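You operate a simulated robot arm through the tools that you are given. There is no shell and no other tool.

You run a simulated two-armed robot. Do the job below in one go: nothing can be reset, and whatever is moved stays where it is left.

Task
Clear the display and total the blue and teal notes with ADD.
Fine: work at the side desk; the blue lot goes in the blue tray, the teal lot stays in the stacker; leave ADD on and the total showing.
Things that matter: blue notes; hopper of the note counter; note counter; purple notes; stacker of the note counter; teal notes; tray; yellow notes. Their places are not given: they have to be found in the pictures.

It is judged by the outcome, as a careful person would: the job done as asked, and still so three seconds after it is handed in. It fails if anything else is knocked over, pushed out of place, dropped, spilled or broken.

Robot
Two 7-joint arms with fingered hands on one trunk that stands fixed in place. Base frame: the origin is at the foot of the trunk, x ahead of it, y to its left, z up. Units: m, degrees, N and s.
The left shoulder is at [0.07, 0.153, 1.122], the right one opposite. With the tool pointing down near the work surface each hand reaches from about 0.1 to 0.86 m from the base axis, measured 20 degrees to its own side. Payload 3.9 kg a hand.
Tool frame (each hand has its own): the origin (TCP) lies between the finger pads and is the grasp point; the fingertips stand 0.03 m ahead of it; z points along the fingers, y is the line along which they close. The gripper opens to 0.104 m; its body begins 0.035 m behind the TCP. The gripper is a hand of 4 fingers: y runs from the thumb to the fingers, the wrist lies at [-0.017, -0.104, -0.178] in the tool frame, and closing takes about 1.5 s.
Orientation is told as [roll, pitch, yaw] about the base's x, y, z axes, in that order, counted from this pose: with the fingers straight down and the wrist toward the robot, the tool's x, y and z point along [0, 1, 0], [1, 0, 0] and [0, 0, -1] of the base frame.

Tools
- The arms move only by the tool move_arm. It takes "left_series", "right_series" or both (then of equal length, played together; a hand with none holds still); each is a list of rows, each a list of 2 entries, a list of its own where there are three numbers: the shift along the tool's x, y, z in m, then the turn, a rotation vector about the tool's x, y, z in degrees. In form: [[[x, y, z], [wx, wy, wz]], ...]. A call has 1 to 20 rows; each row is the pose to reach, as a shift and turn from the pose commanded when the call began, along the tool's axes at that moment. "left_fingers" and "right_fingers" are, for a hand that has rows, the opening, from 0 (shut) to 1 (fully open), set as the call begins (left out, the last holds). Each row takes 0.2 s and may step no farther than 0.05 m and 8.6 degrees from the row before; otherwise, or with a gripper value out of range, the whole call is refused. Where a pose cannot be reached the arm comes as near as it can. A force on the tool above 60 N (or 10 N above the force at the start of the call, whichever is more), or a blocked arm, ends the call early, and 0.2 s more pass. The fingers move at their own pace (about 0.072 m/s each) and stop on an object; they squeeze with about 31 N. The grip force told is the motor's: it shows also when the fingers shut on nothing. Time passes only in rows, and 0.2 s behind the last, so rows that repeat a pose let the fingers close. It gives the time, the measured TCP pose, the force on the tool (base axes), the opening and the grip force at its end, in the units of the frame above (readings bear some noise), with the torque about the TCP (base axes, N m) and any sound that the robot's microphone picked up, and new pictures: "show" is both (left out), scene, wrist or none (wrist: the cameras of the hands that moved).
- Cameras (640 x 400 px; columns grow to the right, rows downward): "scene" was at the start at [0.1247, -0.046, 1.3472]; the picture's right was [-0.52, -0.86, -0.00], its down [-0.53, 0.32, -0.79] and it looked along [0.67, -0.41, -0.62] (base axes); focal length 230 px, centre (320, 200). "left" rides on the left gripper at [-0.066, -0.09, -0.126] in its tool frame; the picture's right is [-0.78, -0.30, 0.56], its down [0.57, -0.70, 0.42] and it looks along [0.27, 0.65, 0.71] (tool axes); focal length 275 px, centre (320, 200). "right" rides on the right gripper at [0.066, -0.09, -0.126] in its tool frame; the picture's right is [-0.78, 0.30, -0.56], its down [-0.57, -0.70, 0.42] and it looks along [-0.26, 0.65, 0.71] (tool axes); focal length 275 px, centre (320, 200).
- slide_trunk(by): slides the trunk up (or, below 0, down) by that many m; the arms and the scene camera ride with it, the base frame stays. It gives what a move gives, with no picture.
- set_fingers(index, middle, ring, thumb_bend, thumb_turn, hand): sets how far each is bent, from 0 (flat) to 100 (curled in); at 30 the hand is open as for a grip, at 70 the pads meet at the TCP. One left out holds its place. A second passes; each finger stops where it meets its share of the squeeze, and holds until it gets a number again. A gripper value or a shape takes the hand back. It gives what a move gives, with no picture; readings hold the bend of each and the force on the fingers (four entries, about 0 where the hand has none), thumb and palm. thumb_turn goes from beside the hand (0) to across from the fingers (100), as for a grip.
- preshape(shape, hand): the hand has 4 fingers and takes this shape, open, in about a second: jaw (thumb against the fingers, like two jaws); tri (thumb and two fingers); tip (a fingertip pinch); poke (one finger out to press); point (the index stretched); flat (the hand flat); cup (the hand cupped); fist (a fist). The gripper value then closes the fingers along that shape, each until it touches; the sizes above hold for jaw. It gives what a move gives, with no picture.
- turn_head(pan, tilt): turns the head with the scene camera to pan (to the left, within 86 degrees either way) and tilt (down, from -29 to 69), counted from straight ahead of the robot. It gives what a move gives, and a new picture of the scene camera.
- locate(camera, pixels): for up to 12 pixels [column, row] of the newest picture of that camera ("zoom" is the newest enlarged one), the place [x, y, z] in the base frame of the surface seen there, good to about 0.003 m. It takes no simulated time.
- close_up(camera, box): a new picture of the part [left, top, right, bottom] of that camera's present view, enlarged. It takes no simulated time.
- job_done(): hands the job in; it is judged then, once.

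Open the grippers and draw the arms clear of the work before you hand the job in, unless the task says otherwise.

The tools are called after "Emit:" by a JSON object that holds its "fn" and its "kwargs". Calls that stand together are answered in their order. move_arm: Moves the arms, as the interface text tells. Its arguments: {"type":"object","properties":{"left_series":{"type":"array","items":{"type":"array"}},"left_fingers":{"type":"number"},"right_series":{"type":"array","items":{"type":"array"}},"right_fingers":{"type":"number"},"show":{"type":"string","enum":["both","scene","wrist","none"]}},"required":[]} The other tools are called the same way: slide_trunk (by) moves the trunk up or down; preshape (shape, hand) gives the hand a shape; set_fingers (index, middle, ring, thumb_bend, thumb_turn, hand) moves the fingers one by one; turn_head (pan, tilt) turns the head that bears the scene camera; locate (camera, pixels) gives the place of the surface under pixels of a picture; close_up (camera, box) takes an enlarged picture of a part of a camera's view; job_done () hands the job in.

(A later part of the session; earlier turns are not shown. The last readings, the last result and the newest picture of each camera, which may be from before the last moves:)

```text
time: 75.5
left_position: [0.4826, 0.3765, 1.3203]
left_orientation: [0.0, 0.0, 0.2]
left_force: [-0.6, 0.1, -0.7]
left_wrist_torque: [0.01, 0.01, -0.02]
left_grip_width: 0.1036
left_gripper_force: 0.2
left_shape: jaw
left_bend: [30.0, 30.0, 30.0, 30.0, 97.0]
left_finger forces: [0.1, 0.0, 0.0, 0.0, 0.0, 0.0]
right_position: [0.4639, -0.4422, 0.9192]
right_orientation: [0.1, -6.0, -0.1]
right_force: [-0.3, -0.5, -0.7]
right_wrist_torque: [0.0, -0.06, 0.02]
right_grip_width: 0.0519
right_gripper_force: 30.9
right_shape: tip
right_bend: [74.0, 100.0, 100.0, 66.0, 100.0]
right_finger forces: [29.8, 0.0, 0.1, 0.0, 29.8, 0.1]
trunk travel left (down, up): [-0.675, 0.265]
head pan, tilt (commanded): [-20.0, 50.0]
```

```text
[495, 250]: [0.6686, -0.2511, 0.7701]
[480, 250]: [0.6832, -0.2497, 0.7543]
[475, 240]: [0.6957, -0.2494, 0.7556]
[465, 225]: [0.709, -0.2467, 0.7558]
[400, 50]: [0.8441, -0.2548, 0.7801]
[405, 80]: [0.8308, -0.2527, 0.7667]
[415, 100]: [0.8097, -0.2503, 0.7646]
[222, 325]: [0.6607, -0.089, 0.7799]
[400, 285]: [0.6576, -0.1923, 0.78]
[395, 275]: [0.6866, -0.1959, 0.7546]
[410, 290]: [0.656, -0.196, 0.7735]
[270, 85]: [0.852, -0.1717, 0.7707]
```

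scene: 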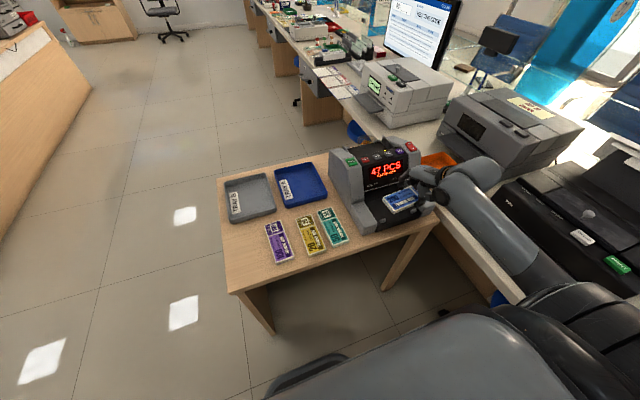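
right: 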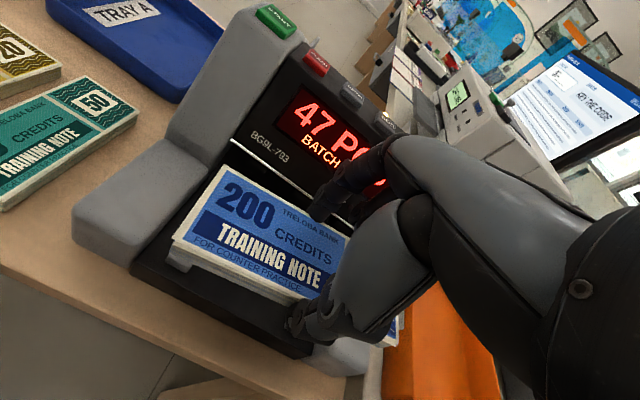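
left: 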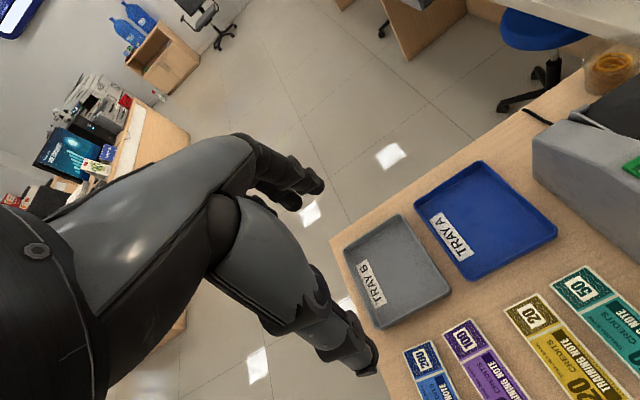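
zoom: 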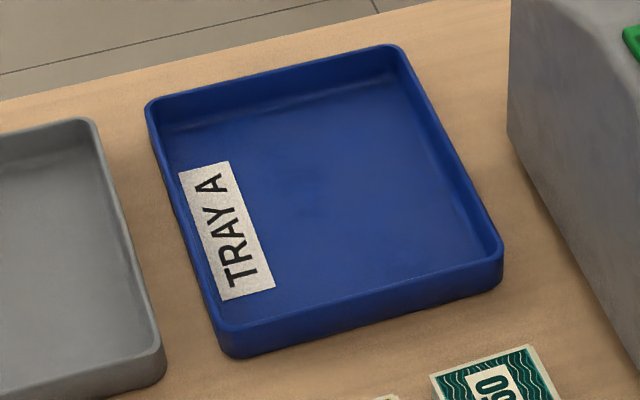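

Tray interior is about x 0.665–0.852, y −0.093…−0.249, so with a yaw of ~57° the lot fits comfortably. I measure the lot relative to the TCP.

Emit:
{"fn": "close_up", "kwargs": {"camera": "scene", "box": [370, 170, 440, 225]}}

Emit:
{"fn": "locate", "kwargs": {"camera": "zoom", "pixels": [[150, 250], [235, 350], [330, 190], [400, 290], [250, 260], [300, 320], [345, 185], [160, 262], [240, 362]]}}

```text
7.27 times, centred on (405, 198) of scene
```

zoom: 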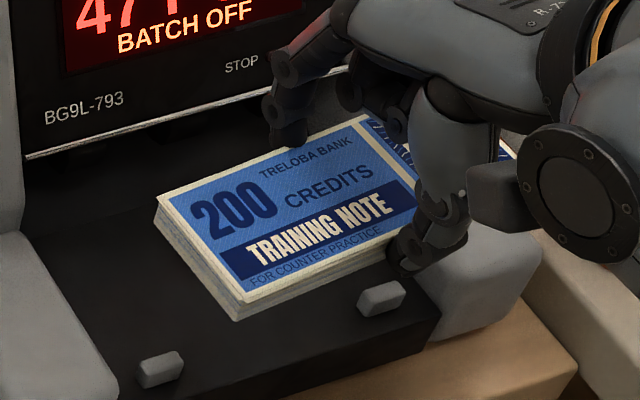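

```text
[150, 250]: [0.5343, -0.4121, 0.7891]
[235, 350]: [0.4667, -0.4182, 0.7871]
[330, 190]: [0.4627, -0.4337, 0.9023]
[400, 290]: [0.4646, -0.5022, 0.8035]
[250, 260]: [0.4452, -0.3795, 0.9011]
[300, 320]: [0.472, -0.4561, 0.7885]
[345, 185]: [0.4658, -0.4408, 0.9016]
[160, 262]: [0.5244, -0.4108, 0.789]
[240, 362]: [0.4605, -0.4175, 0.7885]
```

Now the corners are visible: left-back (160,197), left-front (245,298), back edge by index (360,118); I locate them.

Emit:
{"fn": "locate", "kwargs": {"camera": "zoom", "pixels": [[163, 198], [246, 297], [360, 120], [385, 238], [300, 145], [250, 225], [155, 215], [240, 315]]}}

```text
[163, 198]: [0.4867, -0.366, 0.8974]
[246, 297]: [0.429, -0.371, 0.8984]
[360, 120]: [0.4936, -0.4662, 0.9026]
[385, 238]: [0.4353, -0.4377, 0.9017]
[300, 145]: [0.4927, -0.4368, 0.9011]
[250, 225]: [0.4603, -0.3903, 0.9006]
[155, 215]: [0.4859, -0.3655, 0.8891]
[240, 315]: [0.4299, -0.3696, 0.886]
```

The lot is centred on the TCP, yaw +4° relative to the hand. I raise it and swing to (0.56,−0.28,1.1) while turning the hand by +54° about the vertical.

Emit:
{"fn": "move_arm", "kwargs": {"right_series": [[[0, 0.0047, -0.0448], [0, 0, 0]], [[0, 0.0094, -0.0896], [0, 0, 0]], [[0, 0.0141, -0.134], [0, 0, 0]], [[0.0231, 0.0284, -0.139], [0, 0.81, -7.67]], [[0.0463, 0.0427, -0.144], [0, 1.61, -15.34]], [[0.0694, 0.057, -0.149], [0, 2.42, -23.0]], [[0.0926, 0.0713, -0.154], [0, 3.22, -30.7]], [[0.1157, 0.0857, -0.159], [0, 4.03, -38.4]], [[0.1389, 0.1, -0.164], [0, 4.83, -46.0]], [[0.162, 0.1143, -0.169], [0, 5.64, -53.7]], [[0.162, 0.1143, -0.169], [0, 5.64, -53.7]]]}}

```text
time: 77.9
left_position: [0.4817, 0.3785, 1.3228]
left_orientation: [0.0, 0.0, 0.2]
left_force: [0.6, -1.1, 0.2]
left_wrist_torque: [0.01, -0.02, 0.05]
left_grip_width: 0.1039
left_gripper_force: 0.2
left_shape: jaw
left_bend: [30.0, 30.0, 30.0, 30.0, 97.0]
left_finger forces: [0.1, 0.0, 0.0, 0.0, 0.1, 0.0]
right_position: [0.5581, -0.2793, 1.1003]
right_orientation: [0.2, -6.2, 54.1]
right_force: [0.4, 0.2, -0.4]
right_wrist_torque: [-0.03, -0.01, 0.01]
right_grip_width: 0.0518
right_gripper_force: 30.6
right_shape: tip
right_bend: [74.0, 100.0, 100.0, 66.0, 100.0]
right_finger forces: [29.3, 0.0, 0.0, 0.1, 29.2, 0.1]
trunk travel left (down, up): [-0.675, 0.265]
head pan, tilt (commanded): [-20.0, 50.0]
```

scene: 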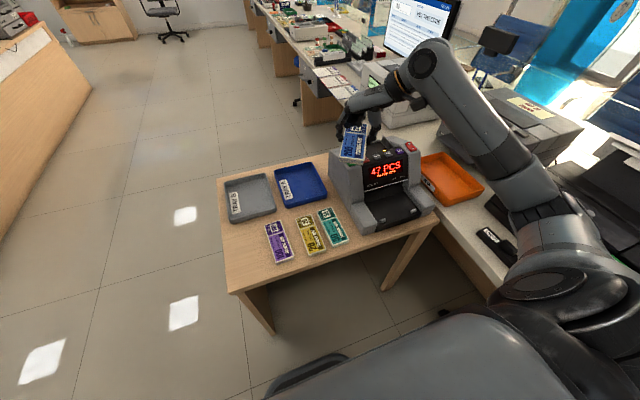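
right: 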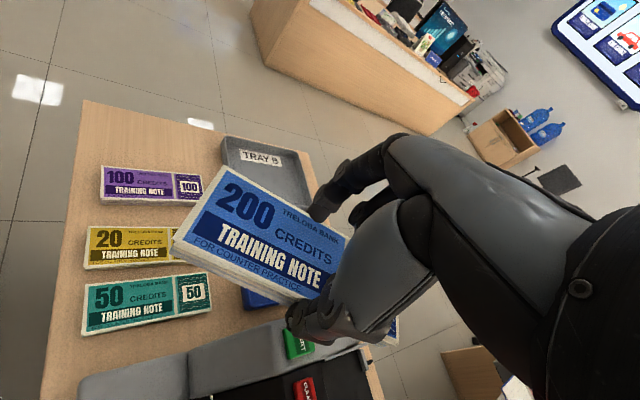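

The lot is still level and firm. I shift 10 cm left, clear of the machine, before lowering the trunk for reach.

Emit:
{"fn": "move_arm", "kwargs": {"right_series": [[[0.0196, 0.0268, 0.0028], [0, 0, 0]], [[0.0392, 0.0536, 0.0056], [0, 0, 0]], [[0.0588, 0.0805, 0.0085], [0, 0, 0]], [[0.0588, 0.0805, 0.0085], [0, 0, 0]]], "show": "none"}}

Emit:
{"fn": "slide_trunk", "kwargs": {"by": -0.15}}

Emit:
{"fn": "turn_head", "kwargs": {"pan": -20, "tilt": 45}}

```text
time: 78.9
left_position: [0.482, 0.3788, 1.3215]
left_orientation: [0.0, 0.0, 0.2]
left_force: [-0.3, -0.3, -0.3]
left_wrist_torque: [0.02, 0.0, 0.01]
left_grip_width: 0.1036
left_gripper_force: 0.0
left_shape: jaw
left_bend: [30.0, 30.0, 30.0, 30.0, 97.0]
left_finger forces: [0.0, 0.0, 0.1, 0.1, 0.0, 0.0]
right_position: [0.5608, -0.179, 1.1017]
right_orientation: [0.2, -6.2, 53.8]
right_force: [0.3, -0.4, 1.1]
right_wrist_torque: [-0.01, 0.01, 0.01]
right_grip_width: 0.0521
right_gripper_force: 31.2
right_shape: tip
right_bend: [74.0, 100.0, 100.0, 66.0, 100.0]
right_finger forces: [29.3, 0.0, 0.0, 0.0, 29.3, 0.1]
trunk travel left (down, up): [-0.675, 0.265]
head pan, tilt (commanded): [-20.0, 50.0]
```

```text
time: 80.7
left_position: [0.4821, 0.3777, 1.1713]
left_orientation: [0.0, -0.1, 0.1]
left_force: [-0.5, 0.5, -0.4]
left_wrist_torque: [0.01, 0.0, -0.03]
left_grip_width: 0.1038
left_gripper_force: 0.1
left_shape: jaw
left_bend: [30.0, 30.0, 30.0, 30.0, 97.0]
left_finger forces: [0.1, 0.1, 0.0, 0.1, 0.1, 0.1]
right_position: [0.5594, -0.1802, 0.9519]
right_orientation: [0.0, -6.2, 54.0]
right_force: [0.8, 0.0, -0.2]
right_wrist_torque: [0.03, 0.0, 0.03]
right_grip_width: 0.0521
right_gripper_force: 30.9
right_shape: tip
right_bend: [74.0, 100.0, 100.0, 66.0, 100.0]
right_finger forces: [29.4, 0.1, 0.0, 0.1, 29.3, 0.1]
trunk travel left (down, up): [-0.525, 0.415]
head pan, tilt (commanded): [-20.0, 50.0]
```

```text
time: 81.3
left_position: [0.4828, 0.3792, 1.1708]
left_orientation: [0.0, 0.0, 0.2]
left_force: [-0.7, 0.4, -0.9]
left_wrist_torque: [-0.02, -0.01, -0.01]
left_grip_width: 0.1035
left_gripper_force: 0.0
left_shape: jaw
left_bend: [30.0, 30.0, 30.0, 30.0, 97.0]
left_finger forces: [0.0, 0.0, 0.1, 0.0, 0.0, 0.0]
right_position: [0.5612, -0.1803, 0.9523]
right_orientation: [0.0, -6.2, 53.9]
right_force: [0.2, -0.3, 0.2]
right_wrist_torque: [-0.01, -0.02, 0.0]
right_grip_width: 0.0515
right_gripper_force: 31.2
right_shape: tip
right_bend: [74.0, 100.0, 100.0, 66.0, 100.0]
right_finger forces: [29.3, 0.0, 0.0, 0.1, 29.3, 0.0]
trunk travel left (down, up): [-0.525, 0.415]
head pan, tilt (commanded): [-20.0, 45.0]
```

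scene: 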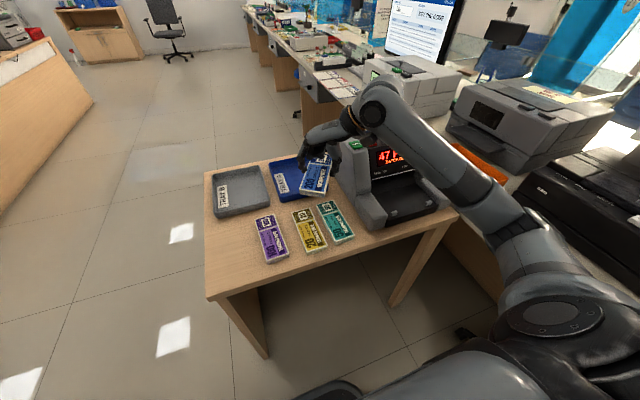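

Yaw 54° over the tray would bring the forearm near START, so I'd rather lay the lot across the tray (inner width ≈0.158 vs lot 0.146) with hand yaw ≈−4°. I raise the trunk again first.

Emit:
{"fn": "slide_trunk", "kwargs": {"by": 0.15}}

Emit:
{"fn": "move_arm", "kwargs": {"right_series": [[[-0.019, 0.0138, 0.014], [0, -0.76, 7.21]], [[-0.0379, 0.0276, 0.028], [0, -1.52, 14.4]], [[-0.0569, 0.0414, 0.0421], [0, -2.27, 21.6]], [[-0.0759, 0.0552, 0.0561], [0, -3.03, 28.9]], [[-0.0948, 0.0689, 0.0701], [0, -3.79, 36.1]], [[-0.1138, 0.0827, 0.0842], [0, -4.55, 43.3]], [[-0.1327, 0.0965, 0.0982], [0, -5.3, 50.5]], [[-0.1517, 0.1103, 0.1122], [0, -6.06, 57.7]], [[-0.1517, 0.1103, 0.1122], [0, -6.06, 57.7]]]}}

Emit:
{"fn": "close_up", "kwargs": {"camera": "scene", "box": [260, 130, 380, 220]}}

```text
time: 83.1
left_position: [0.4821, 0.3783, 1.3202]
left_orientation: [0.0, -0.1, 0.2]
left_force: [0.0, 0.0, -0.5]
left_wrist_torque: [-0.01, -0.02, -0.01]
left_grip_width: 0.1037
left_gripper_force: 0.2
left_shape: jaw
left_bend: [30.0, 30.0, 30.0, 30.0, 97.0]
left_finger forces: [0.0, 0.2, 0.0, 0.1, 0.0, 0.0]
right_position: [0.5607, -0.1799, 1.1018]
right_orientation: [0.1, -6.2, 53.9]
right_force: [0.7, -0.2, -0.2]
right_wrist_torque: [-0.03, 0.0, 0.02]
right_grip_width: 0.0516
right_gripper_force: 30.5
right_shape: tip
right_bend: [74.0, 100.0, 100.0, 66.0, 100.0]
right_finger forces: [29.3, 0.0, 0.0, 0.1, 29.3, 0.1]
trunk travel left (down, up): [-0.675, 0.265]
head pan, tilt (commanded): [-20.0, 45.0]
```

```text
time: 85.1
left_position: [0.4824, 0.3774, 1.322]
left_orientation: [0.0, 0.0, 0.2]
left_force: [0.6, 0.2, 0.0]
left_wrist_torque: [0.0, -0.01, 0.02]
left_grip_width: 0.1035
left_gripper_force: 0.1
left_shape: jaw
left_bend: [30.0, 30.0, 30.0, 30.0, 97.0]
left_finger forces: [0.0, 0.1, 0.0, 0.0, 0.0, 0.1]
right_position: [0.7538, -0.1725, 0.9995]
right_orientation: [0.2, -5.9, -4.1]
right_force: [0.0, 0.4, -0.3]
right_wrist_torque: [0.01, 0.0, -0.03]
right_grip_width: 0.0518
right_gripper_force: 30.7
right_shape: tip
right_bend: [74.0, 100.0, 100.0, 66.0, 100.0]
right_finger forces: [29.2, 0.1, 0.0, 0.0, 29.3, 0.0]
trunk travel left (down, up): [-0.675, 0.265]
head pan, tilt (commanded): [-20.0, 45.0]
```

scene: 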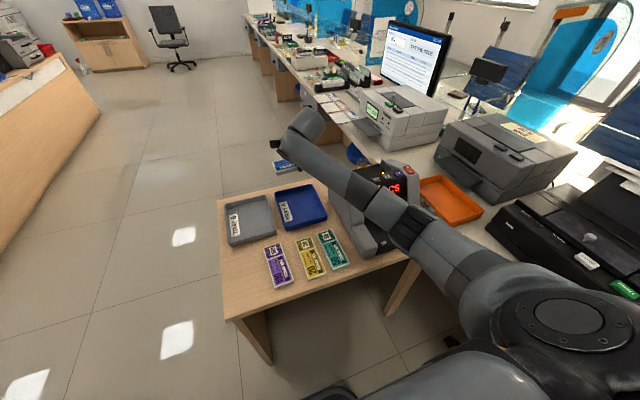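
right: 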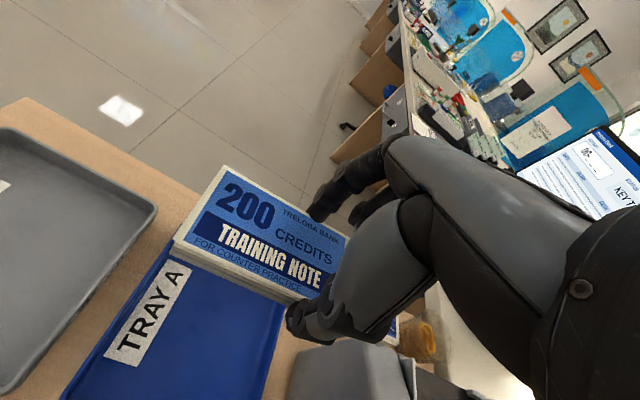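

```text
4.44 times, centred on (320, 175) of scene
```

zoom: 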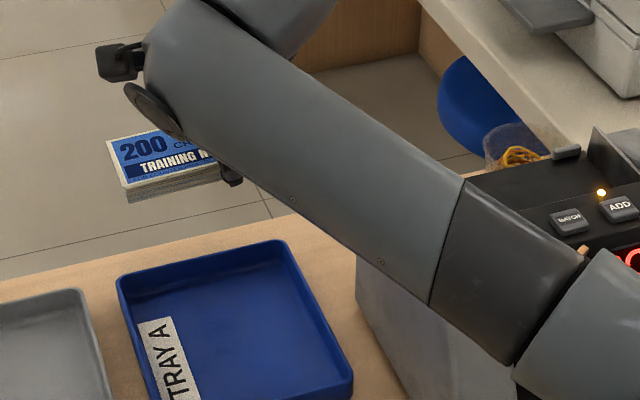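

The lot is above the tray. I check the forearm height near the machine and the lot's corners in the wrist view.

Emit:
{"fn": "locate", "kwargs": {"camera": "scene", "pixels": [[320, 160], [345, 180], [370, 205], [395, 225], [355, 205], [380, 230], [410, 240], [440, 250]]}}

Emit:
{"fn": "close_up", "kwargs": {"camera": "right", "box": [50, 130, 350, 400]}}

Emit:
{"fn": "locate", "kwargs": {"camera": "zoom", "pixels": [[190, 160], [258, 58], [185, 170], [345, 230], [440, 265], [60, 390], [180, 250], [155, 290], [300, 300], [375, 310], [330, 330], [250, 330]]}}

```text
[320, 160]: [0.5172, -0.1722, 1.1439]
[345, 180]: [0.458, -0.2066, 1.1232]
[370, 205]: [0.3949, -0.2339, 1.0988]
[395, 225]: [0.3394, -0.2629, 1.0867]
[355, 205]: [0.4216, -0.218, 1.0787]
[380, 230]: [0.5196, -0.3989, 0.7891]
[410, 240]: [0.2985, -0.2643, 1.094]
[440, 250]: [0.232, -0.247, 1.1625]
```

```text
1.48 times, centred on (200, 265) of right
```

zoom: 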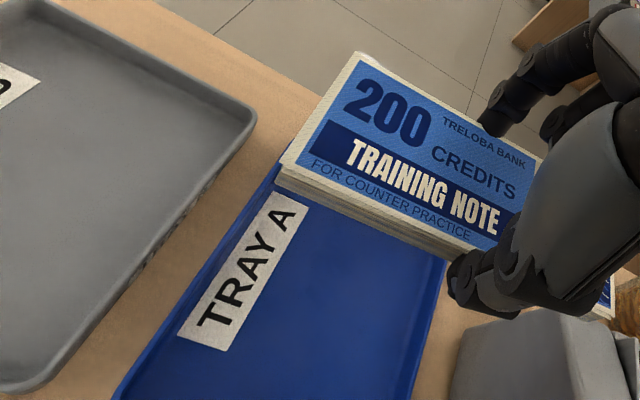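

```text
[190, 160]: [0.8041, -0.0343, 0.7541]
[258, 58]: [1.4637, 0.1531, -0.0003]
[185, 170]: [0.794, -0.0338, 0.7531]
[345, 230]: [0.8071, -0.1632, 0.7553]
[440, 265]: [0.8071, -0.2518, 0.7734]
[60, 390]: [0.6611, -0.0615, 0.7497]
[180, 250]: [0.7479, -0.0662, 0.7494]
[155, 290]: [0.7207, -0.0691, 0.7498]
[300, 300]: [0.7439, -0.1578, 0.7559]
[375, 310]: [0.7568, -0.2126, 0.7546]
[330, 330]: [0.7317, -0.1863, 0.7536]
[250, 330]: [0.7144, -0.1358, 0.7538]
```

I locate the lot's near-left (284,163) and far-left (359,57) corners and the tray rims.

Emit:
{"fn": "locate", "kwargs": {"camera": "zoom", "pixels": [[286, 163], [358, 60], [490, 243], [280, 185], [400, 210], [250, 205], [270, 180], [125, 390], [205, 265], [437, 300], [425, 350], [200, 290]]}}

```text
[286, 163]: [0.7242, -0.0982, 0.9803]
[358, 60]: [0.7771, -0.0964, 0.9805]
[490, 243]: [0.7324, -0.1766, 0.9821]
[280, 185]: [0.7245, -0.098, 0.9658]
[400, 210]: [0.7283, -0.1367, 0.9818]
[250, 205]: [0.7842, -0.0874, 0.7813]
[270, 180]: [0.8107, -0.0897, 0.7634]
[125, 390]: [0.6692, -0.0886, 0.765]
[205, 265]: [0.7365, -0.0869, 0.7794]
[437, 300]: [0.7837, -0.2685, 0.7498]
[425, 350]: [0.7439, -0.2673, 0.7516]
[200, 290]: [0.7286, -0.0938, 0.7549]
```

I refine the lot's yaw with a stronger zoom along its front edge.

Emit:
{"fn": "close_up", "kwargs": {"camera": "right", "box": [160, 160, 310, 310]}}

```text
2.67 times, centred on (235, 235) of right
```

zoom: 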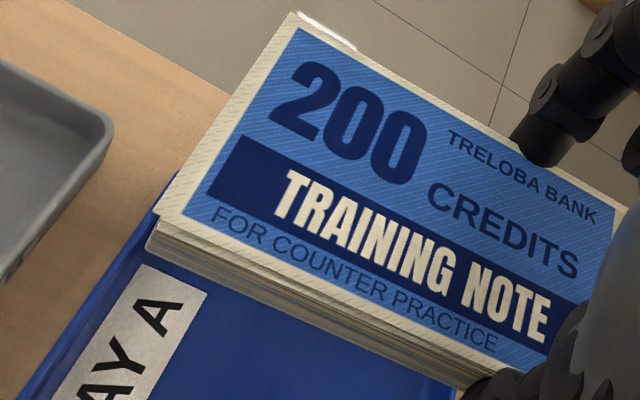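

Emit:
{"fn": "locate", "kwargs": {"camera": "zoom", "pixels": [[160, 212], [240, 255], [320, 298], [400, 340], [470, 375], [295, 18], [370, 55], [440, 92], [500, 125], [185, 180], [230, 110], [265, 60]]}}

```text
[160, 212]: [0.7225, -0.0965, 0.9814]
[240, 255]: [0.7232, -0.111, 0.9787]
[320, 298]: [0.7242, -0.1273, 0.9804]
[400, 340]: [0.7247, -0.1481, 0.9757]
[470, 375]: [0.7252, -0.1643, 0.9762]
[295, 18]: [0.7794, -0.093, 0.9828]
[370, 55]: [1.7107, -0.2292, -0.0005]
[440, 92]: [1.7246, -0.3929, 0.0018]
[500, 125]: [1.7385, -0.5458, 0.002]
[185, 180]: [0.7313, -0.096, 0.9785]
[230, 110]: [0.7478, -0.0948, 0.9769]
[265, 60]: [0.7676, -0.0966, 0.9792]
```

Lot yaw is ≈+2.2°, its left end y≈−0.0955; tray inner walls are y≈−0.0905 and −0.2525 at the rim. I rotate −2°, shift 3 mm right and lower 0.17 m to just above the rim.

Emit:
{"fn": "move_arm", "kwargs": {"right_series": [[[-0.001, -0.0044, 0.0423], [0, -0.1, 1]], [[-0.002, -0.0088, 0.0846], [0, -0.21, 2]], [[-0.003, -0.0132, 0.1268], [0, -0.21, 2]], [[-0.003, -0.0155, 0.15], [0, -0.21, 2]], [[-0.003, -0.0176, 0.1691], [0, -0.21, 2]], [[-0.003, -0.0176, 0.1691], [0, -0.21, 2]]]}}

Emit:
{"fn": "close_up", "kwargs": {"camera": "right", "box": [120, 130, 360, 380]}}

Emit:
{"fn": "close_up", "kwargs": {"camera": "scene", "box": [260, 150, 360, 240]}}

```text
time: 86.5
left_position: [0.4827, 0.3785, 1.32]
left_orientation: [0.0, 0.0, 0.2]
left_force: [0.3, 0.0, 0.9]
left_wrist_torque: [0.0, -0.01, -0.04]
left_grip_width: 0.1037
left_gripper_force: 0.0
left_shape: jaw
left_bend: [30.0, 30.0, 30.0, 30.0, 97.0]
left_finger forces: [0.0, 0.0, 0.1, 0.1, 0.0, 0.0]
right_position: [0.7554, -0.1731, 0.8332]
right_orientation: [0.2, -6.0, -6.1]
right_force: [0.0, 0.3, -0.8]
right_wrist_torque: [-0.02, 0.01, 0.02]
right_grip_width: 0.0516
right_gripper_force: 31.3
right_shape: tip
right_bend: [74.0, 100.0, 100.0, 66.0, 100.0]
right_finger forces: [29.0, 0.0, 0.0, 0.0, 29.1, 0.1]
trunk travel left (down, up): [-0.675, 0.265]
head pan, tilt (commanded): [-20.0, 45.0]
```

scene: 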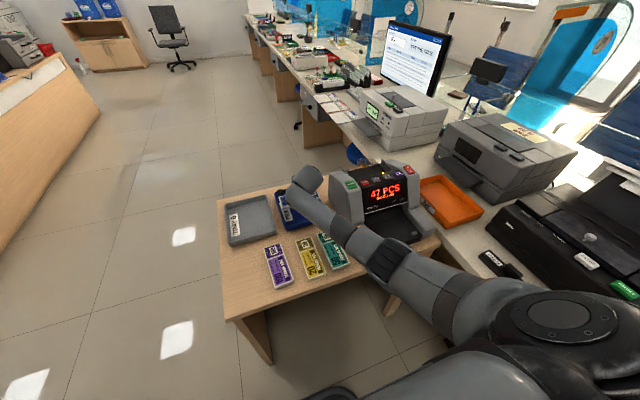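
right: 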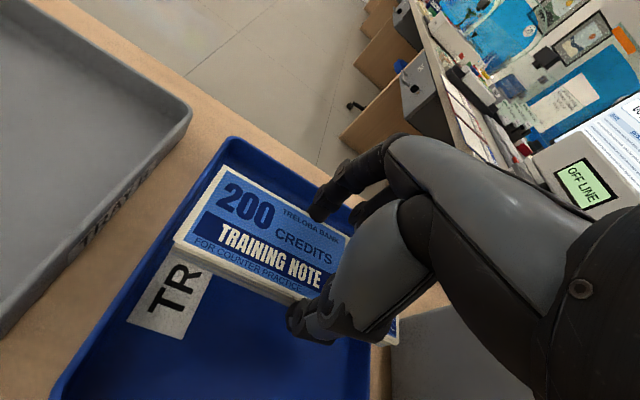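

```text
1.60 times, centred on (240, 255) of right
```

zoom: 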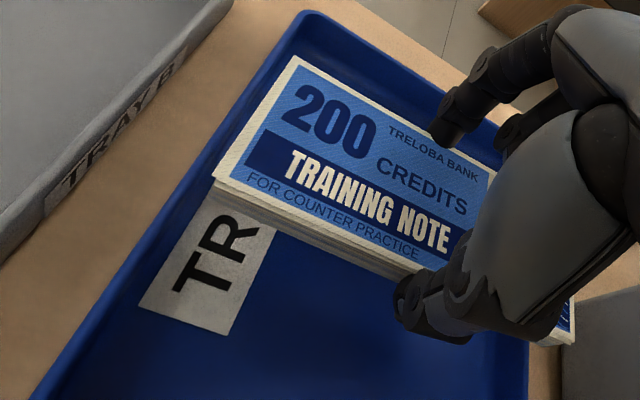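

```text
4.44 times, centred on (310, 195) of scene
```

zoom: 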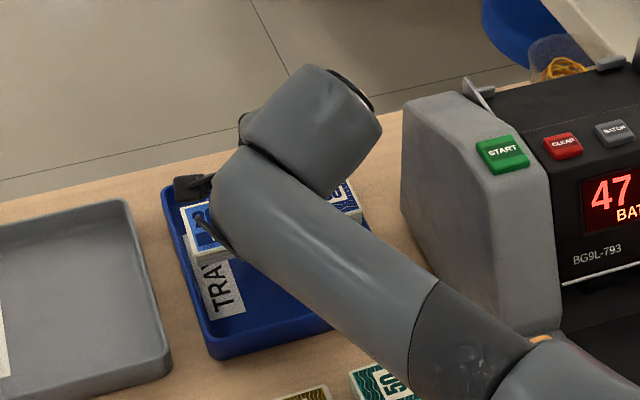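

I re-measure the lot's left and right ends against the tray rims in this view.

Emit:
{"fn": "close_up", "kwargs": {"camera": "right", "box": [120, 130, 420, 390]}}

Emit:
{"fn": "locate", "kwargs": {"camera": "zoom", "pixels": [[90, 175], [163, 62], [125, 120], [100, 110], [60, 170], [150, 20], [430, 330], [420, 335], [400, 370], [390, 345], [60, 300], [425, 300]]}}

```text
1.54 times, centred on (270, 260) of right
```

zoom: 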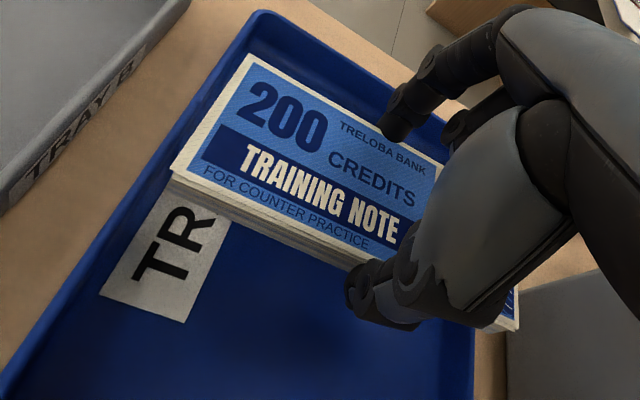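

```text
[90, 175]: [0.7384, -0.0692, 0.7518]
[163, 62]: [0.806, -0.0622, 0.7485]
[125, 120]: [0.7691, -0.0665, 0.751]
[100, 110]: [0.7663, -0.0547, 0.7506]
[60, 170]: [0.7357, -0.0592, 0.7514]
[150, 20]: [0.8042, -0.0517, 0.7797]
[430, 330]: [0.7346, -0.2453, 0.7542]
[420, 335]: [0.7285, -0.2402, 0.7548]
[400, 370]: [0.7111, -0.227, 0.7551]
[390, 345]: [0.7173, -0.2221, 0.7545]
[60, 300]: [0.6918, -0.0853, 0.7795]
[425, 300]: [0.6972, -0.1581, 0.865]
```

Bundle corners in this zoom: near-left (172,172), far-left (248,55), right end near (518,325); rims: left (205,85), right (475,340). I locate these.

Emit:
{"fn": "locate", "kwargs": {"camera": "zoom", "pixels": [[175, 170], [210, 110], [246, 60], [515, 310], [512, 325], [205, 85], [165, 145], [225, 60], [475, 350], [472, 380], [465, 340], [240, 30]]}}

```text
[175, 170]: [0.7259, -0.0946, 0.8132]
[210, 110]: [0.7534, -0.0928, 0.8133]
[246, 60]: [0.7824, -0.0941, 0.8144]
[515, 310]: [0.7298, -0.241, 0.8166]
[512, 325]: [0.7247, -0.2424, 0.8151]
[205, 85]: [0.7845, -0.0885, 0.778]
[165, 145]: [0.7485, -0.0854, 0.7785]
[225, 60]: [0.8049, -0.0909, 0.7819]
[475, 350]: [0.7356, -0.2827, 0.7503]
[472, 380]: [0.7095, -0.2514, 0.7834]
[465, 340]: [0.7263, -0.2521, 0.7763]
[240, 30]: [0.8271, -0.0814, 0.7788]
```

The lot spans y −0.094…−0.242, tray inner ≈−0.0905…−0.2505. I shift 2 mm right and lower ~4 cm gently.

Emit:
{"fn": "move_arm", "kwargs": {"right_series": [[[-0.002, -0.001, 0.01], [0, 0, 0]], [[-0.002, -0.0021, 0.02], [0, 0, 0]], [[-0.002, -0.0031, 0.03], [0, 0, 0]], [[-0.002, -0.0038, 0.036], [0, 0, 0]], [[-0.002, -0.0041, 0.039], [0, 0, 0]], [[-0.002, -0.0041, 0.039], [0, 0, 0]]]}}

Emit:
{"fn": "close_up", "kwargs": {"camera": "right", "box": [120, 130, 420, 390]}}

```text
time: 87.9
left_position: [0.4836, 0.3791, 1.3213]
left_orientation: [0.1, 0.0, 0.3]
left_force: [0.7, -0.9, 0.1]
left_wrist_torque: [-0.02, 0.03, -0.01]
left_grip_width: 0.1037
left_gripper_force: 0.1
left_shape: jaw
left_bend: [30.0, 30.0, 30.0, 30.0, 97.0]
left_finger forces: [0.0, 0.0, 0.0, 0.0, 0.1, 0.0]
right_position: [0.7537, -0.1761, 0.794]
right_orientation: [0.3, -6.1, -6.1]
right_force: [-0.4, -0.2, -0.3]
right_wrist_torque: [-0.01, 0.01, 0.02]
right_grip_width: 0.052
right_gripper_force: 31.0
right_shape: tip
right_bend: [74.0, 100.0, 100.0, 66.0, 100.0]
right_finger forces: [28.9, 0.0, 0.0, 0.0, 29.0, 0.1]
trunk travel left (down, up): [-0.675, 0.265]
head pan, tilt (commanded): [-20.0, 45.0]
```

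scene: 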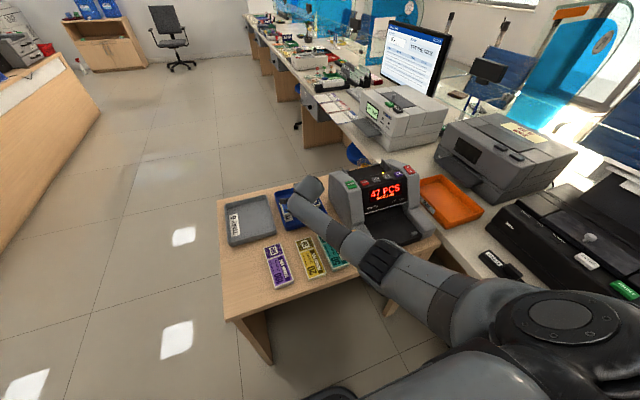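
right: 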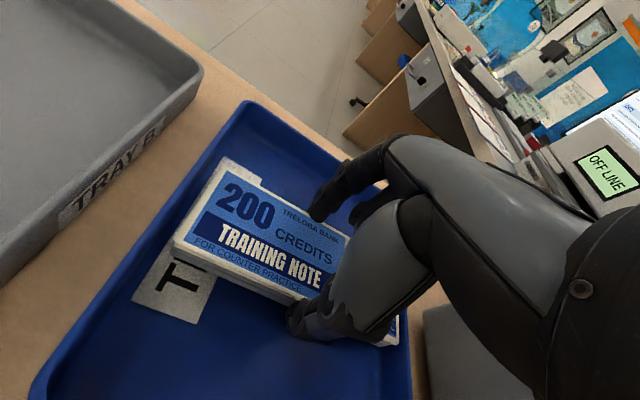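

```text
1.54 times, centred on (270, 260) of right
```

zoom: 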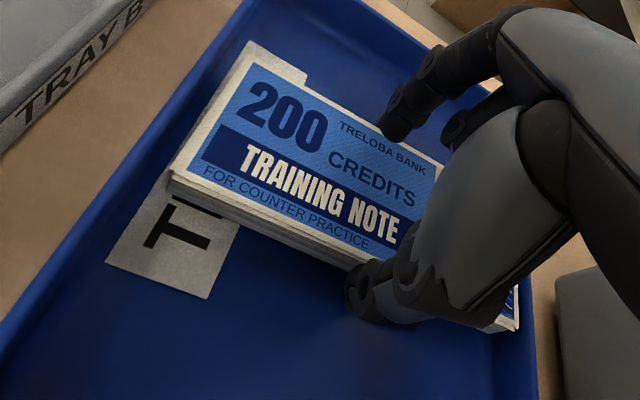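

It is between the walls with no contact yet. I lower a few more millimetres to touch the tray floor.

Emit:
{"fn": "move_arm", "kwargs": {"right_series": [[[0, -0.0002, 0.002], [0, 0, 0]], [[0, -0.0004, 0.004], [0, 0, 0]], [[0, -0.0004, 0.004], [0, 0, 0]]], "show": "none"}}

```text
time: 88.7
left_position: [0.4836, 0.3783, 1.3212]
left_orientation: [0.0, 0.1, 0.2]
left_force: [0.1, -0.5, -0.1]
left_wrist_torque: [0.03, -0.01, -0.02]
left_grip_width: 0.1036
left_gripper_force: 0.1
left_shape: jaw
left_bend: [30.0, 30.0, 30.0, 30.0, 97.0]
left_finger forces: [0.0, 0.0, 0.1, 0.1, 0.0, 0.0]
right_position: [0.7562, -0.1748, 0.7894]
right_orientation: [0.2, -6.1, -6.1]
right_force: [1.0, 0.1, 2.3]
right_wrist_torque: [0.02, 0.14, -0.01]
right_grip_width: 0.0516
right_gripper_force: 31.0
right_shape: tip
right_bend: [74.0, 100.0, 100.0, 66.0, 100.0]
right_finger forces: [29.3, 0.1, 0.0, 0.0, 32.3, 0.0]
trunk travel left (down, up): [-0.675, 0.265]
head pan, tilt (commanded): [-20.0, 45.0]
```

Light contact (2.3 N). I release by opening to 0.75.

Emit:
{"fn": "move_arm", "kwargs": {"right_series": [[[0, 0, 0], [0, 0, 0]], [[0, 0, 0], [0, 0, 0]], [[0, 0, 0], [0, 0, 0]], [[0, 0, 0], [0, 0, 0]], [[0, 0, 0], [0, 0, 0]]], "right_fingers": 0.78, "show": "none"}}

Emit:
{"fn": "close_up", "kwargs": {"camera": "right", "box": [120, 130, 420, 390]}}

```text
time: 89.9
left_position: [0.4806, 0.3778, 1.3213]
left_orientation: [0.0, -0.2, 0.3]
left_force: [0.4, 0.3, -0.8]
left_wrist_torque: [0.0, -0.04, 0.0]
left_grip_width: 0.1037
left_gripper_force: 0.0
left_shape: jaw
left_bend: [30.0, 30.0, 30.0, 30.0, 97.0]
left_finger forces: [0.0, 0.1, 0.0, 0.0, 0.1, 0.0]
right_position: [0.7551, -0.1758, 0.789]
right_orientation: [0.1, -6.1, -6.1]
right_force: [3.0, -1.5, 9.9]
right_wrist_torque: [0.01, 0.37, 0.03]
right_grip_width: 0.0803
right_gripper_force: 0.1
right_shape: tip
right_bend: [28.0, 98.0, 99.0, 51.0, 99.0]
right_finger forces: [0.0, 0.0, 0.0, 0.0, 9.9, 0.0]
trunk travel left (down, up): [-0.675, 0.265]
head pan, tilt (commanded): [-20.0, 45.0]
```

```text
1.54 times, centred on (270, 260) of right
```

zoom: 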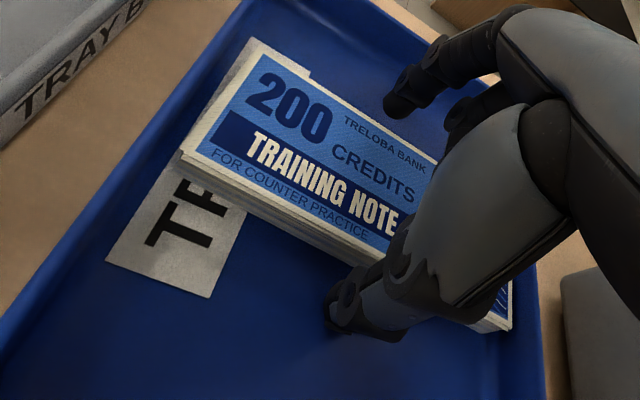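

Released; the thumb only rests on the tray floor. I lift straight up.

Emit:
{"fn": "move_arm", "kwargs": {"right_series": [[[0, 0.0005, -0.005], [0, 0, 0]], [[0, 0.002, -0.02], [0, 0, 0]], [[0, 0.005, -0.05], [0, 0, 0]], [[0, 0.0095, -0.09], [0, 0, 0]], [[0, 0.0137, -0.13], [0, 0, 0]], [[0, 0.018, -0.17], [0, 0, 0]], [[0, -0.02, -0.2], [0, 0, 0]]]}}

Emit:
{"fn": "close_up", "kwargs": {"camera": "right", "box": [100, 130, 400, 390]}}

```text
time: 91.5
left_position: [0.4806, 0.3788, 1.3216]
left_orientation: [0.0, -0.1, 0.3]
left_force: [-0.4, 0.8, -0.1]
left_wrist_torque: [-0.01, -0.02, -0.02]
left_grip_width: 0.1038
left_gripper_force: 0.0
left_shape: jaw
left_bend: [30.0, 30.0, 30.0, 30.0, 97.0]
left_finger forces: [0.0, 0.0, 0.1, 0.0, 0.1, 0.1]
right_position: [0.7127, -0.1693, 0.9907]
right_orientation: [0.2, -6.2, -6.0]
right_force: [0.2, 0.4, 0.4]
right_wrist_torque: [-0.03, -0.07, 0.0]
right_grip_width: 0.0811
right_gripper_force: 0.1
right_shape: tip
right_bend: [28.0, 98.0, 99.0, 49.0, 98.0]
right_finger forces: [0.0, 0.1, 0.1, 0.0, 0.0, 0.1]
trunk travel left (down, up): [-0.675, 0.265]
head pan, tilt (commanded): [-20.0, 45.0]
```

scene: 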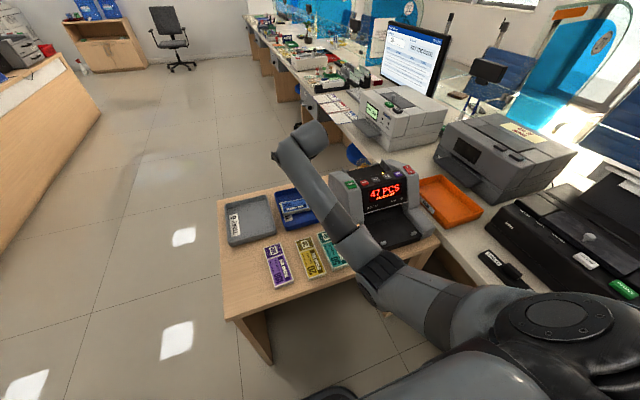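
right: 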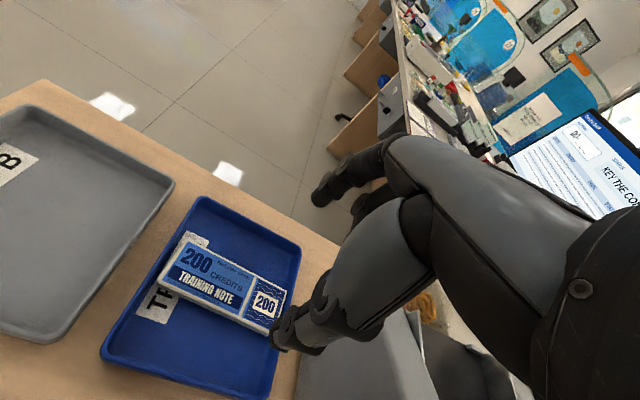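

```text
1.54 times, centred on (250, 260) of right
```

zoom: 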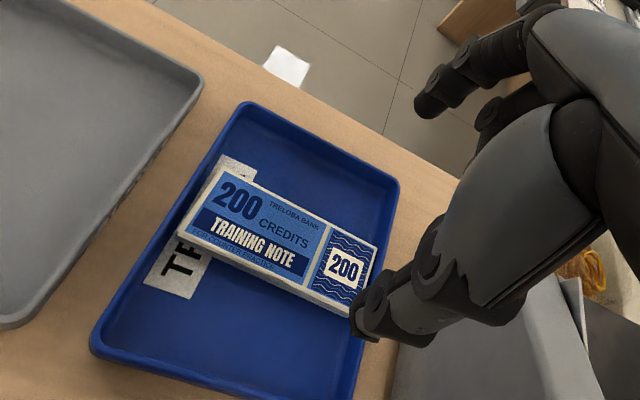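

The blue lot lies in the blue tray. I check that it lies flat and that the tray has not moved.

Emit:
{"fn": "locate", "kwargs": {"camera": "zoom", "pixels": [[188, 228], [222, 178], [372, 245], [345, 305], [280, 240], [240, 105], [395, 182], [95, 340], [340, 350], [150, 250]]}}

```text
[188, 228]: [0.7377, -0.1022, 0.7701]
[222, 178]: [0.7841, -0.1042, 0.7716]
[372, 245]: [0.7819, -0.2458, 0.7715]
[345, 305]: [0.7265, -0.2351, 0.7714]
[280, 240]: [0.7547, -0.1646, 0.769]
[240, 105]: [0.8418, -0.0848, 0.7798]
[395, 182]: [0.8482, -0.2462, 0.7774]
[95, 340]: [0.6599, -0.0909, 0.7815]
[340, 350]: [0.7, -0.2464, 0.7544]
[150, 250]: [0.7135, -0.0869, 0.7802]
```

The lot is flat (top z≈0.771). Now the teal lot: I bring the hand back over the desk, levelling it, with the poke shape to first nudge teal away from yellow.

Emit:
{"fn": "move_arm", "kwargs": {"right_series": [[[0, 0.004, -0.04], [0, 0, 0]], [[-0.022, -0.0316, -0.06], [1, 0, -1]], [[-0.0442, -0.0633, -0.075], [2, 0, -2]], [[-0.0663, -0.0949, -0.085], [3, 0, -3]], [[-0.0885, -0.1265, -0.095], [4, 0, -4]], [[-0.1106, -0.1582, -0.105], [5, 0, -5]], [[-0.1327, -0.1898, -0.1104], [5.97, 0, -6.03]], [[-0.1327, -0.1898, -0.1104], [5.97, 0, -6.03]]]}}

Emit:
{"fn": "preshape", "kwargs": {"hand": "right", "shape": "poke"}}

Emit:
{"fn": "set_fingers", "kwargs": {"hand": "right", "middle": 99}}

Emit:
{"fn": "close_up", "kwargs": {"camera": "right", "box": [50, 130, 350, 390]}}

```text
time: 93.3
left_position: [0.484, 0.3786, 1.3192]
left_orientation: [0.0, 0.1, 0.2]
left_force: [0.7, -0.4, -0.2]
left_wrist_torque: [-0.04, 0.01, 0.02]
left_grip_width: 0.1036
left_gripper_force: 0.0
left_shape: jaw
left_bend: [30.0, 30.0, 30.0, 30.0, 97.0]
left_finger forces: [0.0, 0.1, 0.0, 0.0, 0.0, 0.0]
right_position: [0.4992, -0.2828, 1.0762]
right_orientation: [-0.2, 0.1, 0.0]
right_force: [-0.2, -0.4, 0.4]
right_wrist_torque: [-0.02, 0.02, -0.02]
right_grip_width: 0.0809
right_gripper_force: 0.1
right_shape: tip
right_bend: [28.0, 98.0, 99.0, 49.0, 98.0]
right_finger forces: [0.0, 0.1, 0.0, 0.1, 0.0, 0.0]
trunk travel left (down, up): [-0.675, 0.265]
head pan, tilt (commanded): [-20.0, 45.0]
```

scene: 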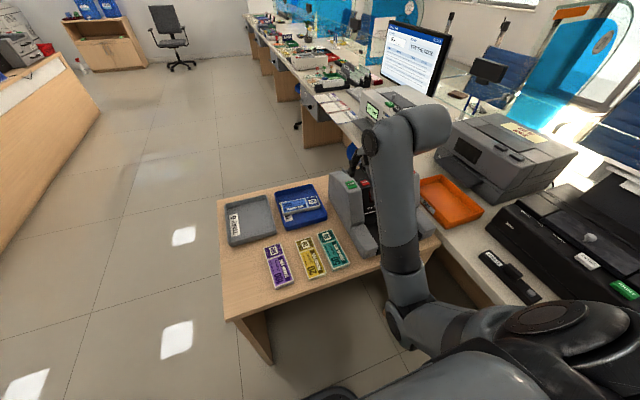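
right: 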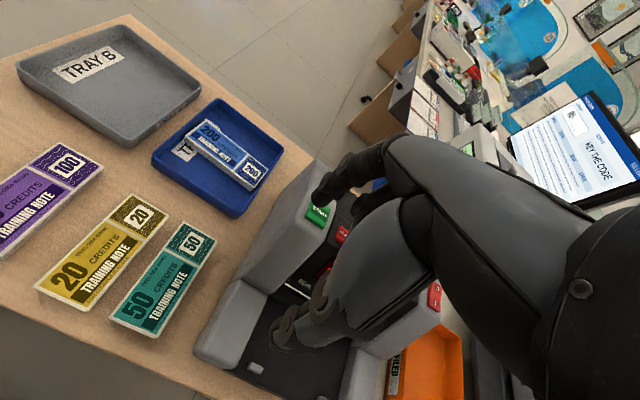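

```text
time: 94.2
left_position: [0.4826, 0.3778, 1.3207]
left_orientation: [0.0, 0.0, 0.3]
left_force: [-0.2, 0.5, -0.4]
left_wrist_torque: [-0.01, 0.02, 0.0]
left_grip_width: 0.1039
left_gripper_force: 0.0
left_shape: jaw
left_bend: [30.0, 30.0, 30.0, 30.0, 97.0]
left_finger forces: [0.0, 0.0, 0.1, 0.1, 0.0, 0.0]
right_position: [0.499, -0.2829, 1.0755]
right_orientation: [-0.2, -0.1, 0.0]
right_force: [0.4, 0.3, 0.3]
right_wrist_torque: [0.03, 0.03, 0.01]
right_grip_width: 0.0
right_gripper_force: 0.0
right_shape: poke
right_bend: [70.0, 70.0, 99.0, 100.0, 100.0]
right_finger forces: [0.1, 0.0, 0.0, 0.0, 0.0, 0.1]
trunk travel left (down, up): [-0.675, 0.265]
head pan, tilt (commanded): [-20.0, 45.0]
```

```text
time: 95.2
left_position: [0.4823, 0.3787, 1.3216]
left_orientation: [0.0, 0.1, 0.3]
left_force: [-1.0, -0.2, -0.2]
left_wrist_torque: [0.03, -0.03, 0.0]
left_grip_width: 0.1039
left_gripper_force: 0.0
left_shape: jaw
left_bend: [30.0, 30.0, 30.0, 30.0, 97.0]
left_finger forces: [0.0, 0.1, 0.1, 0.0, 0.0, 0.1]
right_position: [0.4994, -0.2831, 1.0753]
right_orientation: [-0.2, -0.1, 0.0]
right_force: [-0.4, 0.1, 0.6]
right_wrist_torque: [0.01, 0.03, 0.02]
right_grip_width: 0.0287
right_gripper_force: 0.1
right_shape: fingers
right_bend: [70.0, 99.0, 99.0, 100.0, 100.0]
right_finger forces: [0.1, 0.1, 0.1, 0.1, 0.1, 0.0]
trunk travel left (down, up): [-0.675, 0.265]
head pan, tilt (commanded): [-20.0, 45.0]
```

```text
1.54 times, centred on (200, 260) of right
```

zoom: 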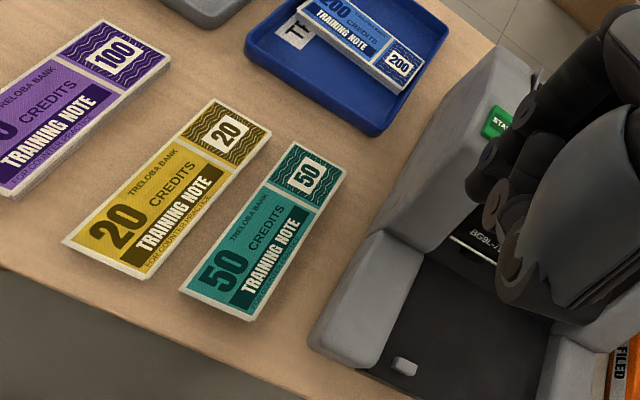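

Teal corners: (298,142), (345,172), (243,318), (182,288); yellow's right edge (145,278)–(270,132). I locate these and the machine's left base edge.

Emit:
{"fn": "locate", "kwargs": {"camera": "zoom", "pixels": [[298, 145], [342, 172], [242, 315], [186, 288], [262, 230], [143, 277], [210, 205], [268, 135], [310, 325], [340, 260], [380, 170], [360, 215]]}}

```text
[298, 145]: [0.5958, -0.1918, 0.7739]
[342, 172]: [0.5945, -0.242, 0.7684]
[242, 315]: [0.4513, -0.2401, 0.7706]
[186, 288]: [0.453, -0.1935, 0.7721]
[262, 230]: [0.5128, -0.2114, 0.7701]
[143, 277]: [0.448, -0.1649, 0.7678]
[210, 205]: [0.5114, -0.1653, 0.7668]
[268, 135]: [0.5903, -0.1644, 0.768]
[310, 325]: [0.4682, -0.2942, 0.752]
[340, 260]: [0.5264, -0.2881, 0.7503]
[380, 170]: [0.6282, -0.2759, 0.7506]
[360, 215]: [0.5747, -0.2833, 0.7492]
```

Teal is at y −0.191…−0.247, yellow's right edge −0.165 (gap 0.026), machine wall ≈−0.295. I lower the index onto teal's center to slide it ~13 mm to the right.

Emit:
{"fn": "move_arm", "kwargs": {"right_series": [[[0.02, 0.007, 0.03], [0, 0, 0]], [[0.04, 0.014, 0.06], [0, 0, 0]], [[0.058, 0.021, 0.09], [0, 0, 0]], [[0.058, 0.021, 0.135], [0, 0, 0]], [[0.058, 0.021, 0.18], [0, 0, 0]], [[0.058, 0.021, 0.22], [0, 0, 0]], [[0.058, 0.021, 0.25], [0, 0, 0]], [[0.058, 0.021, 0.265], [0, 0, 0]], [[0.058, 0.021, 0.272], [0, 0, 0]], [[0.058, 0.021, 0.275], [0, 0, 0]]], "show": "wrist"}}

```text
time: 97.4
left_position: [0.4829, 0.3778, 1.3211]
left_orientation: [0.0, 0.0, 0.1]
left_force: [-0.2, 0.0, -0.3]
left_wrist_torque: [0.02, 0.02, -0.02]
left_grip_width: 0.1038
left_gripper_force: 0.1
left_shape: jaw
left_bend: [30.0, 30.0, 30.0, 30.0, 97.0]
left_finger forces: [0.0, 0.1, 0.1, 0.0, 0.1, 0.1]
right_position: [0.522, -0.2266, 0.7998]
right_orientation: [-0.2, -0.1, 0.0]
right_force: [0.7, 0.1, 2.8]
right_wrist_torque: [0.05, -0.04, -0.04]
right_grip_width: 0.0289
right_gripper_force: 1.5
right_shape: fingers
right_bend: [70.0, 99.0, 99.0, 100.0, 100.0]
right_finger forces: [2.3, 0.0, 0.0, 0.0, 0.1, 0.1]
trunk travel left (down, up): [-0.675, 0.265]
head pan, tilt (commanded): [-20.0, 45.0]
```

right: 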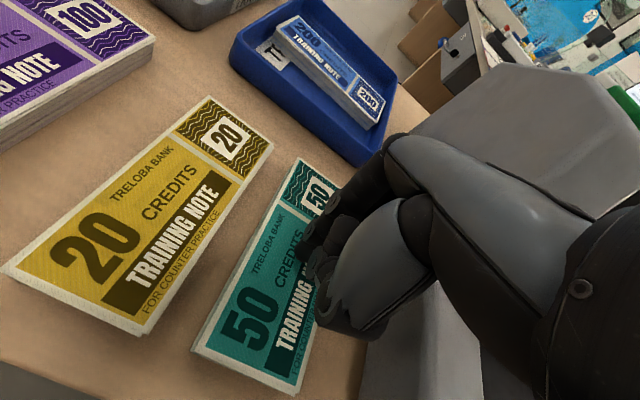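

Contact at 2.8 N. I press 2.5 mm more and slide right in 3 mm steps.

Emit:
{"fn": "move_arm", "kwargs": {"right_series": [[[0, 0, 0.0015], [0, 0, 0]], [[0, 0, 0.0025], [0, 0, 0]], [[-0.003, 0, 0.0025], [0, 0, 0]], [[-0.006, 0, 0.0025], [0, 0, 0]], [[-0.009, 0, 0.0025], [0, 0, 0]], [[-0.012, 0, 0.0025], [0, 0, 0]], [[-0.014, 0, 0.0025], [0, 0, 0]]], "show": "wrist"}}

```text
time: 99.0
left_position: [0.4811, 0.3795, 1.3229]
left_orientation: [-0.2, -0.1, 0.1]
left_force: [0.2, 0.6, 0.3]
left_wrist_torque: [0.02, -0.01, 0.0]
left_grip_width: 0.1036
left_gripper_force: 0.0
left_shape: jaw
left_bend: [30.0, 30.0, 30.0, 30.0, 97.0]
left_finger forces: [0.0, 0.0, 0.0, 0.0, 0.1, 0.0]
right_position: [0.5198, -0.2395, 0.7985]
right_orientation: [-0.2, -0.2, 0.0]
right_force: [0.8, 3.8, 15.4]
right_wrist_torque: [0.26, -0.03, 0.0]
right_grip_width: 0.0272
right_gripper_force: 7.8
right_shape: fingers
right_bend: [70.0, 99.0, 99.0, 100.0, 100.0]
right_finger forces: [15.6, 0.0, 0.0, 0.0, 0.0, 0.0]
trunk travel left (down, up): [-0.675, 0.265]
head pan, tilt (commanded): [-20.0, 45.0]
```

right: 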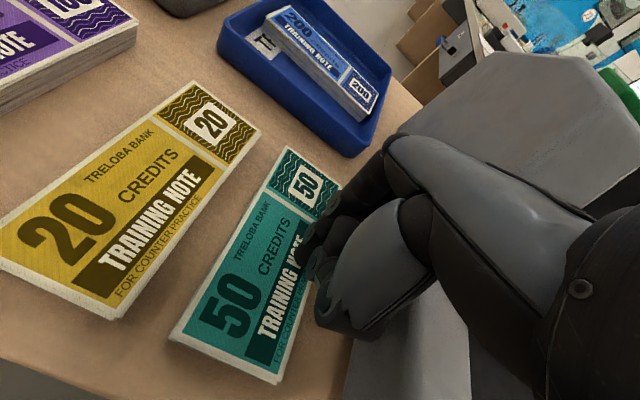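

Friction ~4 N was felt. I lift 8 cm and measure whether teal moved.

Emit:
{"fn": "move_arm", "kwargs": {"right_series": [[[0, 0, -0.01], [0, 0, 0]], [[0, 0, -0.05], [0, 0, 0]], [[0, 0, -0.09], [0, 0, 0]], [[0, 0, -0.12], [0, 0, 0]]], "show": "wrist"}}

Emit:
{"fn": "close_up", "kwargs": {"camera": "right", "box": [50, 130, 350, 390]}}

```text
time: 100.0
left_position: [0.4837, 0.3774, 1.321]
left_orientation: [0.1, 0.0, 0.2]
left_force: [0.5, 0.3, 0.5]
left_wrist_torque: [0.01, -0.01, -0.02]
left_grip_width: 0.1037
left_gripper_force: 0.0
left_shape: jaw
left_bend: [30.0, 30.0, 30.0, 30.0, 97.0]
left_finger forces: [0.0, 0.0, 0.0, 0.1, 0.0, 0.0]
right_position: [0.5201, -0.2396, 0.9164]
right_orientation: [-0.1, 0.1, -0.1]
right_force: [-0.3, -0.2, -0.3]
right_wrist_torque: [0.02, 0.0, 0.02]
right_grip_width: 0.0291
right_gripper_force: 0.1
right_shape: fingers
right_bend: [70.0, 99.0, 99.0, 100.0, 100.0]
right_finger forces: [0.0, 0.0, 0.0, 0.0, 0.1, 0.0]
trunk travel left (down, up): [-0.675, 0.265]
head pan, tilt (commanded): [-20.0, 45.0]
```

right: 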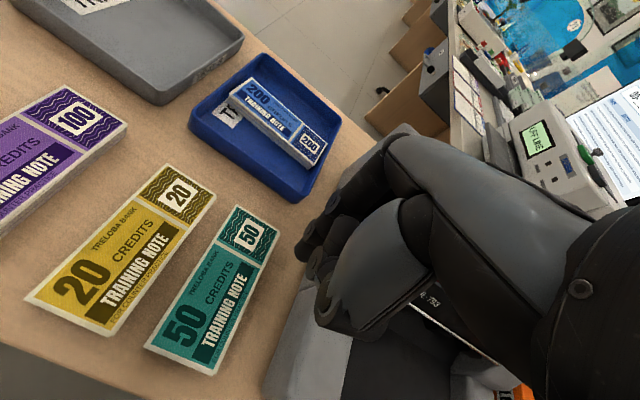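

```text
1.54 times, centred on (200, 260) of right
```

zoom: 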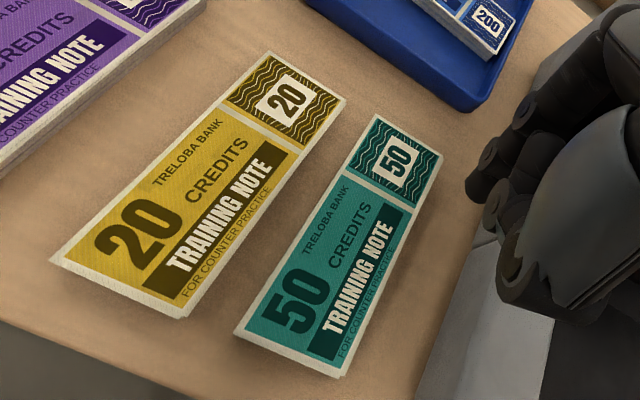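

I locate teal's and yellow's edges again in this zoom.

Emit:
{"fn": "locate", "kwargs": {"camera": "zoom", "pixels": [[378, 117], [440, 158], [340, 375], [238, 332], [345, 250], [344, 100], [265, 210], [182, 315], [415, 390], [460, 280], [470, 260], [310, 215]]}}

```text
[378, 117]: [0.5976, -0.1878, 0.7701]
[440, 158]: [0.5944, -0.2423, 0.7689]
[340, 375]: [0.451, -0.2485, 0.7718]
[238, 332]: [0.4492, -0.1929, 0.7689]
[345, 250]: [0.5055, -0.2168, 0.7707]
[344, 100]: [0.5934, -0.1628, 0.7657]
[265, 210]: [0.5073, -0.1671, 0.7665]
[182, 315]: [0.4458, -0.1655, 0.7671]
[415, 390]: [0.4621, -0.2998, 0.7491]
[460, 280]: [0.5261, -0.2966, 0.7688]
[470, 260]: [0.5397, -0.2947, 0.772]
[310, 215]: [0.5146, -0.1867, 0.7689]
```

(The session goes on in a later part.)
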